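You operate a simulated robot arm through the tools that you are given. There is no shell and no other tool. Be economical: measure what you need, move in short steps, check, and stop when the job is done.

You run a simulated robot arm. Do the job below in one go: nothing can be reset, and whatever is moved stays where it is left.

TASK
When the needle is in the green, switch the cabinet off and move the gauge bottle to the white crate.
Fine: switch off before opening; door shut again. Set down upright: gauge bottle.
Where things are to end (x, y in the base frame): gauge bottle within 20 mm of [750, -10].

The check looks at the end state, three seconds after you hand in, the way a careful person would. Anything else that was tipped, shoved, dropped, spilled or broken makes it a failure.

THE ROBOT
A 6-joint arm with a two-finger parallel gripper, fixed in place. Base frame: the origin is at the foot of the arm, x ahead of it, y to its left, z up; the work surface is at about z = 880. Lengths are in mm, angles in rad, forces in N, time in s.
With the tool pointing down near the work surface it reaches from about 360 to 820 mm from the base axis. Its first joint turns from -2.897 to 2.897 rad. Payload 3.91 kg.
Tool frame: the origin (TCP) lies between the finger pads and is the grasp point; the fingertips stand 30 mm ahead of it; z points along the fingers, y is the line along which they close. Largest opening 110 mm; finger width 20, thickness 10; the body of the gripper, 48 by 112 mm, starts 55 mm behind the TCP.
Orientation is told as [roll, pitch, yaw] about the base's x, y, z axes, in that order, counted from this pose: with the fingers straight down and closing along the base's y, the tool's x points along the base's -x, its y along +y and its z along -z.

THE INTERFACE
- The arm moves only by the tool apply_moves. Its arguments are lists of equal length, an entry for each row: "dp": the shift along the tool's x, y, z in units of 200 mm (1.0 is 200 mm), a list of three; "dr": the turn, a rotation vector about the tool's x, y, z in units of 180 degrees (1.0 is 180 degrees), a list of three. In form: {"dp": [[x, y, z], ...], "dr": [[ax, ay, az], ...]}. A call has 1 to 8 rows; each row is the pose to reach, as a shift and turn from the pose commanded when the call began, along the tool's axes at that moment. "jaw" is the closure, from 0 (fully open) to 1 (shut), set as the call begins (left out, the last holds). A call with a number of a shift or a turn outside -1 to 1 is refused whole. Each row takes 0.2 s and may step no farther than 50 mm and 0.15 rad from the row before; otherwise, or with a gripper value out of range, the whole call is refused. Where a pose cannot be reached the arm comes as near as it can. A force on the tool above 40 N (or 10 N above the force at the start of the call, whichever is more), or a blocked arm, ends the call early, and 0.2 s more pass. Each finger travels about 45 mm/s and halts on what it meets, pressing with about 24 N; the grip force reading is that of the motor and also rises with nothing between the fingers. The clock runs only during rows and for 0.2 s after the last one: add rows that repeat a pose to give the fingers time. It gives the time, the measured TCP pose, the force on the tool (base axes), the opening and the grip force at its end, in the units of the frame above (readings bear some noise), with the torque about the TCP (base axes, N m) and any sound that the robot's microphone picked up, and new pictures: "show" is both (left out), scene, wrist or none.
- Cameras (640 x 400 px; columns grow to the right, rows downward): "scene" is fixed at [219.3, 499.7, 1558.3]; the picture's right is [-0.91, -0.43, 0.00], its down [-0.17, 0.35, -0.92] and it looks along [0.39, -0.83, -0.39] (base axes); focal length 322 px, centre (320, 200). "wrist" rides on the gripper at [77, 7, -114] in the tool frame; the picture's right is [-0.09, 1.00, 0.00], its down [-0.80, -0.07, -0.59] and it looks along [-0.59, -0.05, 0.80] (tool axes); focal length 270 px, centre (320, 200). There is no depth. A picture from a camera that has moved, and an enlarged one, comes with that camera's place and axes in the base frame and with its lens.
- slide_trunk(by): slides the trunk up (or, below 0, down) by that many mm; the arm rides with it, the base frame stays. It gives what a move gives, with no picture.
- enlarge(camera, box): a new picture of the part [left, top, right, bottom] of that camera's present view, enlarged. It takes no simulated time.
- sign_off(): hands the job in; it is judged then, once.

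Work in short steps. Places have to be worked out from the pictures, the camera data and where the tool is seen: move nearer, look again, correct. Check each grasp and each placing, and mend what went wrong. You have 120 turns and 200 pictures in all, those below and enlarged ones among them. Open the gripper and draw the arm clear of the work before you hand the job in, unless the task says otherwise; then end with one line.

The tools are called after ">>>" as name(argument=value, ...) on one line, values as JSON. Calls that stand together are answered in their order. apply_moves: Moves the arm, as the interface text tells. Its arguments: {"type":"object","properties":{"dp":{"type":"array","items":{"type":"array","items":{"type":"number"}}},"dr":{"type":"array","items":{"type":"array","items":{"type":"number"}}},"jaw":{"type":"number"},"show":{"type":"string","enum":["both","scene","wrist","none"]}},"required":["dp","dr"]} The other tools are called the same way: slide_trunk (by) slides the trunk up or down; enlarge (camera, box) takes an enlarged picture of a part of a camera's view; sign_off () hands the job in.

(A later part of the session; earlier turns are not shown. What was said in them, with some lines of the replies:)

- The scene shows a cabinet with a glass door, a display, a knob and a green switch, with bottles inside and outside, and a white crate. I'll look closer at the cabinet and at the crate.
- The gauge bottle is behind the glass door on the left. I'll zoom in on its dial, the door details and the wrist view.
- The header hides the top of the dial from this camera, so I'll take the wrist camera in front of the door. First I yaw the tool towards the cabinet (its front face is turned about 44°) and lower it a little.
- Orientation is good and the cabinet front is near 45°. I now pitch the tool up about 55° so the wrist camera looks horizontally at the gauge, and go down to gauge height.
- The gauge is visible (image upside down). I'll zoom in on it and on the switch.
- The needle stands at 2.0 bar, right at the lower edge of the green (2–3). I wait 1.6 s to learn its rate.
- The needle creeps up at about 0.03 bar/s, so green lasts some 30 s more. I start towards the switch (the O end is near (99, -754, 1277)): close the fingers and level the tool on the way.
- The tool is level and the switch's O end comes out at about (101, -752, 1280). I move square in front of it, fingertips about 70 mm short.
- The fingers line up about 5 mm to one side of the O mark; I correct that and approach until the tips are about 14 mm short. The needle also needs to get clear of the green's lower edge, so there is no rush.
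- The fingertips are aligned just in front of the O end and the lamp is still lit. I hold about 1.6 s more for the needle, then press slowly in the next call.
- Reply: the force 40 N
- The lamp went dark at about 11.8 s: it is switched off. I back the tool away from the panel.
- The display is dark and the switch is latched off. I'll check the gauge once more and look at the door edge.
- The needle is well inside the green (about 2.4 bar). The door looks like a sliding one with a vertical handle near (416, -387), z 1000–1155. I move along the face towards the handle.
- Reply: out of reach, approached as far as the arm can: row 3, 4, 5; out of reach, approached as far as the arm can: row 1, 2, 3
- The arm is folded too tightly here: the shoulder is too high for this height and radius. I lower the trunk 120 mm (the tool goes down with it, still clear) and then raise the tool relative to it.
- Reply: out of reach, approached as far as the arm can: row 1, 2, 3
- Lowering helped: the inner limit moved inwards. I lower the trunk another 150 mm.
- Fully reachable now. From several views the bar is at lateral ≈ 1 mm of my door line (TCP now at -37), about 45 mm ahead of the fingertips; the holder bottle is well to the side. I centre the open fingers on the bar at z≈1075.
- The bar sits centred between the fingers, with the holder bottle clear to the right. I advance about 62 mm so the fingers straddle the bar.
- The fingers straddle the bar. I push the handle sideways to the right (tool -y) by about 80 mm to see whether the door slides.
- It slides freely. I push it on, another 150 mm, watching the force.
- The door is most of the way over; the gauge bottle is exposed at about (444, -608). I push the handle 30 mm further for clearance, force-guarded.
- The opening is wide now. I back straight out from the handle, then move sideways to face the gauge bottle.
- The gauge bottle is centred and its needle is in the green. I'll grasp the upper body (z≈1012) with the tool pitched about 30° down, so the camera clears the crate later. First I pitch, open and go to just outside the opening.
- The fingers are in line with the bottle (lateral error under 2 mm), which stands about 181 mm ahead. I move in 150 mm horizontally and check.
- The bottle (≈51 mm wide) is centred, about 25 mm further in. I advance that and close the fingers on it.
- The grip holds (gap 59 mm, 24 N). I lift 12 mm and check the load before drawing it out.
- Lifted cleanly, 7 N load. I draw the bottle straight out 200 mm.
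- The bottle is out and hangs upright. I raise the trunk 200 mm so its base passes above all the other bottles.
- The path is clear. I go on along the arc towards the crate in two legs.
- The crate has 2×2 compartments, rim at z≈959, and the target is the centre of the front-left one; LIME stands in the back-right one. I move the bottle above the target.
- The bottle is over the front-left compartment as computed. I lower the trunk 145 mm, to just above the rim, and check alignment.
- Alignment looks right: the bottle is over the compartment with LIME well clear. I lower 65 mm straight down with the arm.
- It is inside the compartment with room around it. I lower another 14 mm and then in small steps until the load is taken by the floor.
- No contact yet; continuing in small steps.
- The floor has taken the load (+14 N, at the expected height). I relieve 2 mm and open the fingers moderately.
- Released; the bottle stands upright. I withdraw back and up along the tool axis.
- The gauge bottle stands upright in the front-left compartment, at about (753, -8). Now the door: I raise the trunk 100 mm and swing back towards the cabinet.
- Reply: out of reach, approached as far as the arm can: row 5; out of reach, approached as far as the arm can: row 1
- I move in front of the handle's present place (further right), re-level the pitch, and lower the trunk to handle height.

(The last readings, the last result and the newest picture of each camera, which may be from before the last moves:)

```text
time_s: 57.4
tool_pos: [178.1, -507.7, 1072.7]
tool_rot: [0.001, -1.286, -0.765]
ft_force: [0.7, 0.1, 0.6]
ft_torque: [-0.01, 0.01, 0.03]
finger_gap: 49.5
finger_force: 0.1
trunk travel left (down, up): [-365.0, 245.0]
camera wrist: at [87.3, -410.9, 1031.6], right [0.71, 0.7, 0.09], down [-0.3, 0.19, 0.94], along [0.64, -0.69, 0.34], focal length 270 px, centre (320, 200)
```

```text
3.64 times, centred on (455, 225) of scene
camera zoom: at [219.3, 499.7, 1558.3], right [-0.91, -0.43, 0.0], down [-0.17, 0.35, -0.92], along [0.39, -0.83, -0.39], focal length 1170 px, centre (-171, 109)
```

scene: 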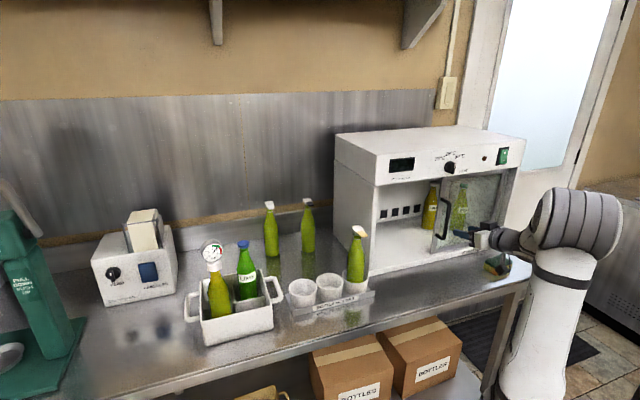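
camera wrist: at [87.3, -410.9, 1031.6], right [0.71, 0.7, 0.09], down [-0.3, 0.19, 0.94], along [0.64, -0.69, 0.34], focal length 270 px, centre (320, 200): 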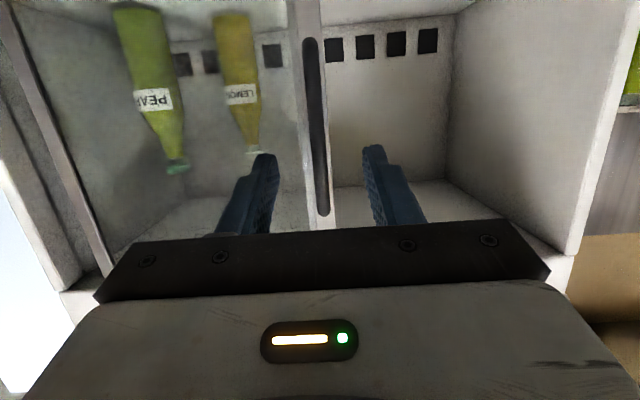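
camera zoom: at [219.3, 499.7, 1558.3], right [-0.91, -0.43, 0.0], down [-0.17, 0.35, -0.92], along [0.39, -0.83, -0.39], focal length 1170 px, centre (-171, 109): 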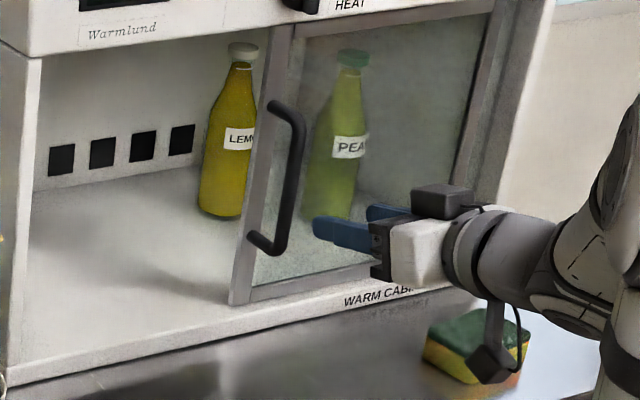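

The bar again lies centred between the fingers. I advance 83 mm to straddle it.

>>> apply_moves(dp=[[-0.03, 0, 0.1], [-0.058, 0, 0.2], [-0.087, 0, 0.3], [-0.104, 0, 0.36], [-0.116, 0, 0.398]], dr=[[0, 0, 0], [0, 0, 0], [0, 0, 0], [0, 0, 0], [0, 0, 0]], show="wrist")

>>> enlarge(camera="scene", box=[390, 170, 520, 280])

```text
time_s: 58.5
tool_pos: [238.1, -564.2, 1072.8]
tool_rot: [0.004, -1.285, -0.768]
ft_force: [0.1, -0.2, 0.1]
ft_torque: [0.02, 0.0, 0.01]
finger_gap: 49.6
finger_force: 0.0
trunk travel left (down, up): [-365.0, 245.0]
camera wrist: at [148.2, -467.8, 1032.0], right [0.71, 0.7, 0.09], down [-0.3, 0.19, 0.94], along [0.64, -0.69, 0.34], focal length 270 px, centre (320, 200)
```

wrist: 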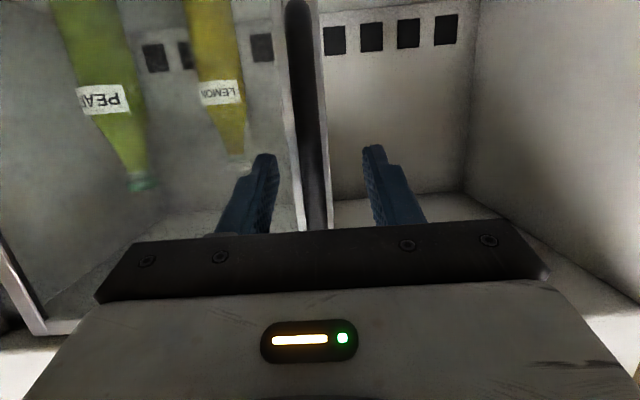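

```text
3.64 times, centred on (455, 225) of scene
camera zoom: at [219.3, 499.7, 1558.3], right [-0.91, -0.43, 0.0], down [-0.17, 0.35, -0.92], along [0.39, -0.83, -0.39], focal length 1170 px, centre (-171, 109)
```

zoom: 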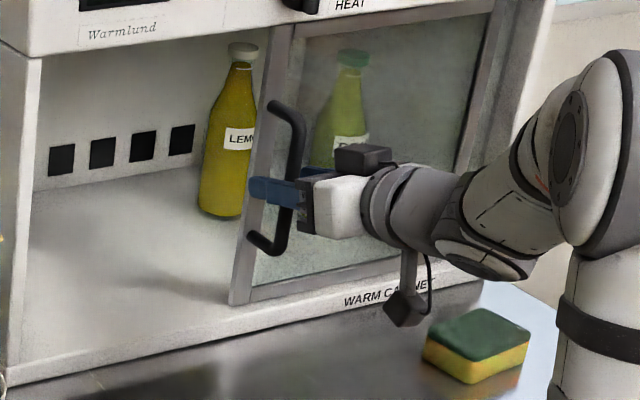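

Straddled. I push left 180 mm to begin closing.

>>> apply_moves(dp=[[0, 0.09, 0], [0, 0.2, 0], [0, 0.34, 0.005], [0, 0.48, 0.008], [0, 0.62, 0.01], [0, 0.76, 0.012], [0, 0.9, 0.015]], dr=[[0, 0, 0], [0, 0, 0], [0, 0, 0], [0, 0, 0], [0, 0, 0], [0, 0, 0], [0, 0, 0]], show="wrist")

```text
time_s: 60.1
tool_pos: [364.7, -436.5, 1072.5]
tool_rot: [0.0, -1.286, -0.764]
ft_force: [-0.2, -1.0, -0.4]
ft_torque: [0.0, -0.01, 0.01]
finger_gap: 49.4
finger_force: 0.2
trunk travel left (down, up): [-365.0, 245.0]
camera wrist: at [274.4, -340.3, 1031.8], right [0.71, 0.7, 0.08], down [-0.3, 0.19, 0.94], along [0.64, -0.69, 0.34], focal length 270 px, centre (320, 200)
```

wrist: 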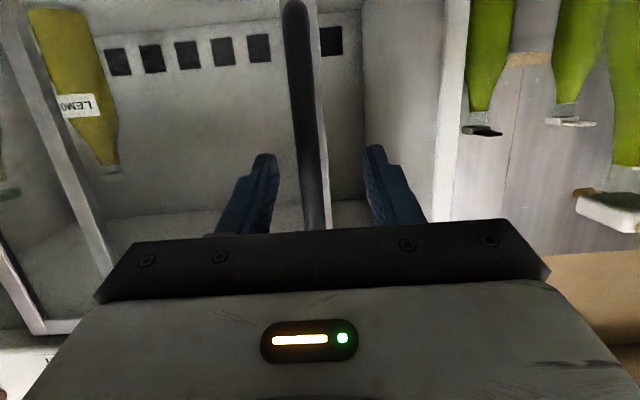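

The door follows. To stay clear of the holder bottle at the end of travel, I narrow the finger gap around the bar, then push on 60 mm.

>>> apply_moves(dp=[[0, 0, 0], [0, 0, 0], [0, 0.12, 0.002], [0, 0.22, 0.004], [0, 0.3, 0.006]], dr=[[0, 0, 0], [0, 0, 0], [0, 0, 0], [0, 0, 0], [0, 0, 0]], jaw=0.8, show="wrist")

>>> enlarge(camera="scene", box=[340, 170, 470, 280])

```text
time_s: 61.4
tool_pos: [406.6, -394.4, 1071.5]
tool_rot: [-0.001, -1.287, -0.762]
ft_force: [0.0, -0.2, -0.3]
ft_torque: [-0.01, -0.03, 0.01]
finger_gap: 22.2
finger_force: 0.0
trunk travel left (down, up): [-365.0, 245.0]
camera wrist: at [317.0, -297.6, 1030.4], right [0.71, 0.7, 0.08], down [-0.3, 0.19, 0.94], along [0.64, -0.69, 0.34], focal length 270 px, centre (320, 200)
```

wrist: 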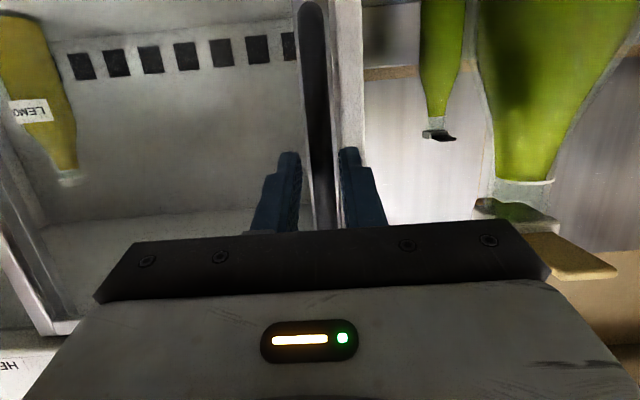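

```text
3.64 times, centred on (405, 225) of scene
camera zoom: at [219.3, 499.7, 1558.3], right [-0.91, -0.43, 0.0], down [-0.17, 0.35, -0.92], along [0.39, -0.83, -0.39], focal length 1170 px, centre (11, 109)
```

zoom: 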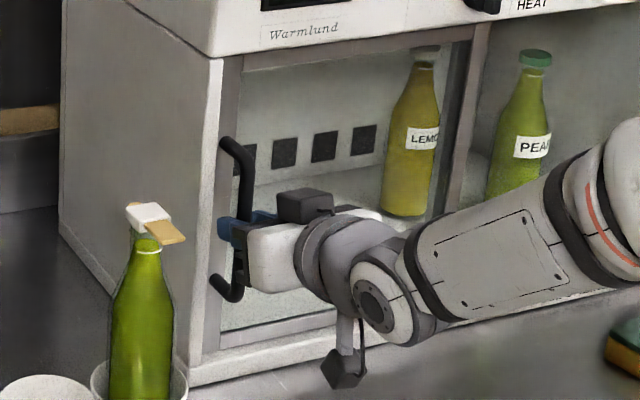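

Nearly closed. I push the last ~14 mm gently until it stops.

>>> apply_moves(dp=[[0, 0.02, 0], [0, 0.035, 0], [0, 0.05, 0], [0, 0.06, 0], [0, 0.07, 0]], dr=[[0, 0, 0], [0, 0, 0], [0, 0, 0], [0, 0, 0], [0, 0, 0]], show="wrist")

>>> enlarge(camera="scene", box=[340, 170, 470, 280])

```text
time_s: 62.5
tool_pos: [414.0, -386.7, 1071.1]
tool_rot: [0.007, -1.287, -0.771]
ft_force: [-11.1, -7.8, -0.6]
ft_torque: [0.06, 0.23, -0.32]
finger_gap: 29.0
finger_force: 6.7
trunk travel left (down, up): [-365.0, 245.0]
camera wrist: at [324.2, -289.4, 1030.4], right [0.71, 0.7, 0.09], down [-0.3, 0.19, 0.94], along [0.64, -0.69, 0.34], focal length 270 px, centre (320, 200)
```

wrist: 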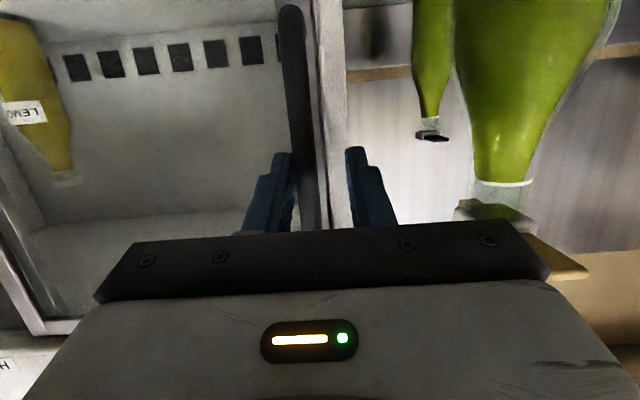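

```text
3.64 times, centred on (405, 225) of scene
camera zoom: at [219.3, 499.7, 1558.3], right [-0.91, -0.43, 0.0], down [-0.17, 0.35, -0.92], along [0.39, -0.83, -0.39], focal length 1170 px, centre (11, 109)
```

zoom: 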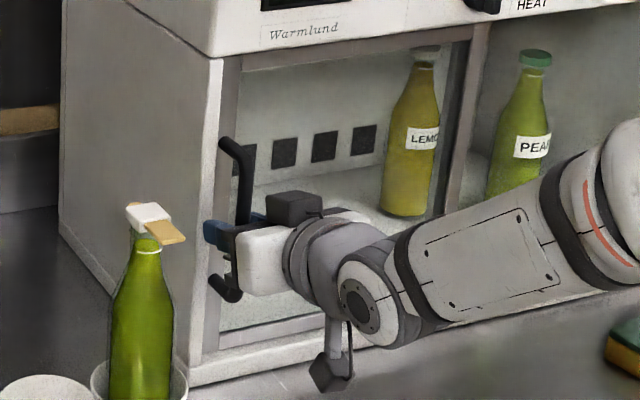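

The door is against its stop (13 N) and the handle is back at its original image position. I relax, open the fingers slightly, and withdraw straight back.

>>> apply_moves(dp=[[0, -0.03, 0], [0, -0.05, 0], [0, -0.05, 0], [0.03, -0.05, -0.1], [0.058, -0.05, -0.2], [0.087, -0.05, -0.3], [0.116, -0.05, -0.4]], dr=[[0, 0, 0], [0, 0, 0], [0, 0, 0], [0, 0, 0], [0, 0, 0], [0, 0, 0], [0, 0, 0]], jaw=0.65, show="both")

>>> enlarge(camera="scene", box=[340, 130, 530, 280])

>>> enlarge(camera="scene", box=[160, 190, 390, 350])

```text
time_s: 64.2
tool_pos: [348.2, -333.8, 1072.6]
tool_rot: [0.005, -1.285, -0.769]
ft_force: [0.7, 0.5, 0.5]
ft_torque: [0.0, -0.02, 0.0]
finger_gap: 38.7
finger_force: 0.1
trunk travel left (down, up): [-365.0, 245.0]
camera wrist: at [258.5, -236.8, 1030.7], right [0.71, 0.7, 0.09], down [-0.3, 0.19, 0.94], along [0.64, -0.69, 0.34], focal length 270 px, centre (320, 200)
```

scene: 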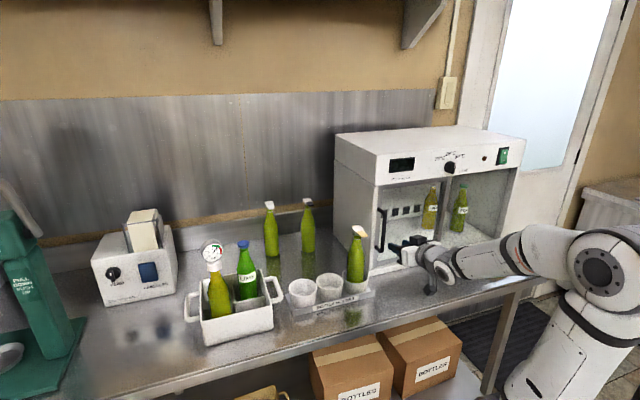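
wrist: 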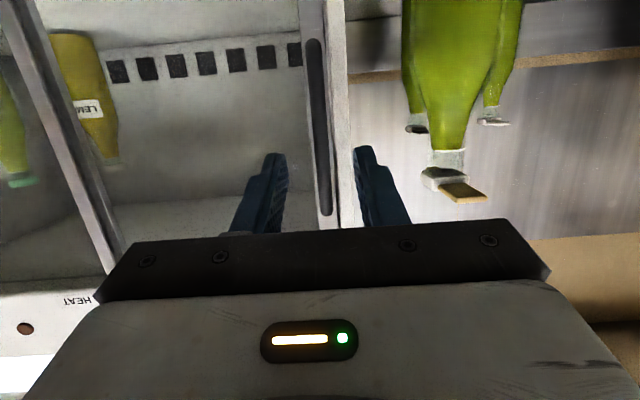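

```text
2.67 times, centred on (435, 205) of scene
camera zoom: at [219.3, 499.7, 1558.3], right [-0.91, -0.43, 0.0], down [-0.17, 0.35, -0.92], along [0.39, -0.83, -0.39], focal length 858 px, centre (13, 187)
```

zoom: 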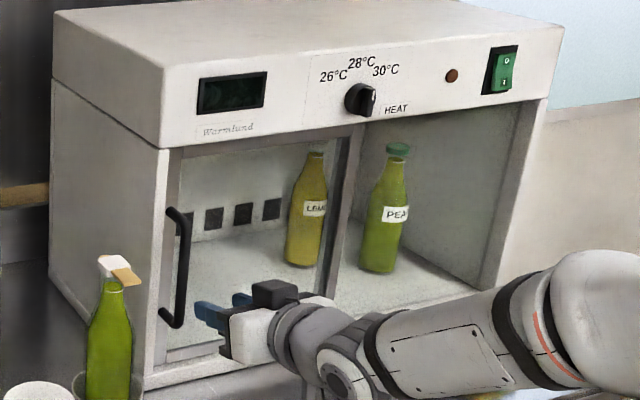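

```text
2.50 times, centred on (275, 270) of scene
camera zoom: at [219.3, 499.7, 1558.3], right [-0.91, -0.43, 0.0], down [-0.17, 0.35, -0.92], along [0.39, -0.83, -0.39], focal length 805 px, centre (432, 25)
```

zoom: 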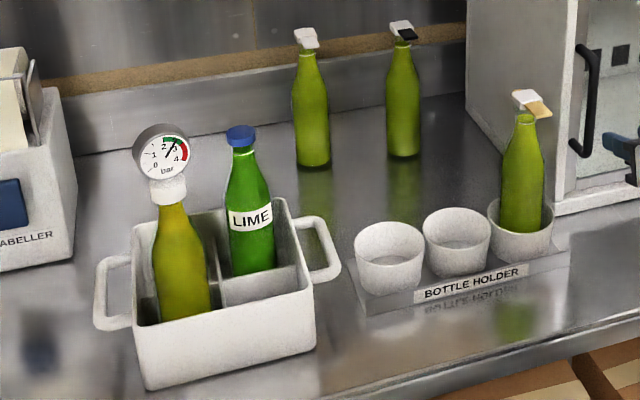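

The door is shut, the switch is off, and the gauge bottle stands upright in the crate with everything else in place. I open the gripper, lift clear with the trunk and do a last check.

>>> slide_trunk(by=200)

>>> apply_moves(dp=[[0, -0.1, 0], [0, -0.3, 0], [0, -0.5, 0], [0, -0.5, 0]], dr=[[0, 0, 0], [0, 0, 0], [0, 0, 0], [0, 0, 0]], jaw=0, show="scene")

>>> enlarge(camera="scene", box=[340, 130, 530, 290])

```text
time_s: 66.3
tool_pos: [348.9, -332.8, 1271.2]
tool_rot: [0.002, -1.287, -0.765]
ft_force: [-0.1, -0.5, -0.2]
ft_torque: [0.02, 0.0, 0.01]
finger_gap: 38.5
finger_force: 0.1
trunk travel left (down, up): [-565.0, 45.0]
```

```text
time_s: 67.3
tool_pos: [278.9, -406.2, 1272.0]
tool_rot: [0.004, -1.286, -0.766]
ft_force: [0.2, -0.1, 0.0]
ft_torque: [0.05, 0.03, 0.01]
finger_gap: 110.2
finger_force: 0.1
trunk travel left (down, up): [-565.0, 45.0]
```

scene: 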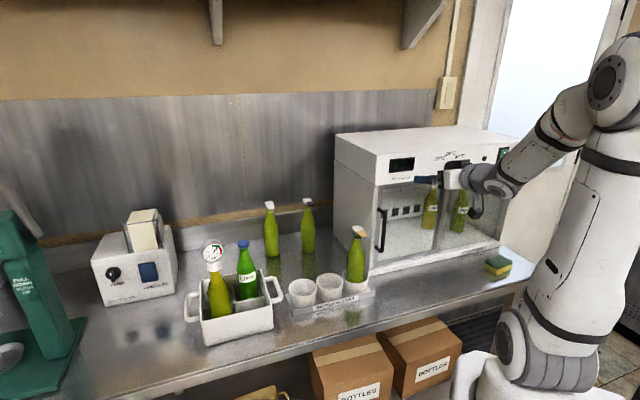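

```text
2.50 times, centred on (435, 210) of scene
camera zoom: at [219.3, 499.7, 1558.3], right [-0.91, -0.43, 0.0], down [-0.17, 0.35, -0.92], along [0.39, -0.83, -0.39], focal length 805 px, centre (32, 175)
```

zoom: 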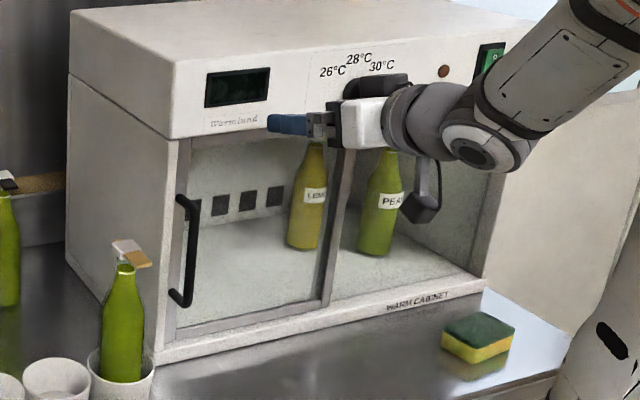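

The door is fully shut, the lamp and display are dark, and the arm stands clear with the gripper open, so I hand in.

>>> sign_off()

```text
The job is handed in.
```

I switched the cabinet off with the needle in the green, at about 2.4 bar, before opening the door. The gauge bottle now stands upright in the white crate at about (753, -8), the door is shut again, and I saw nothing else disturbed.
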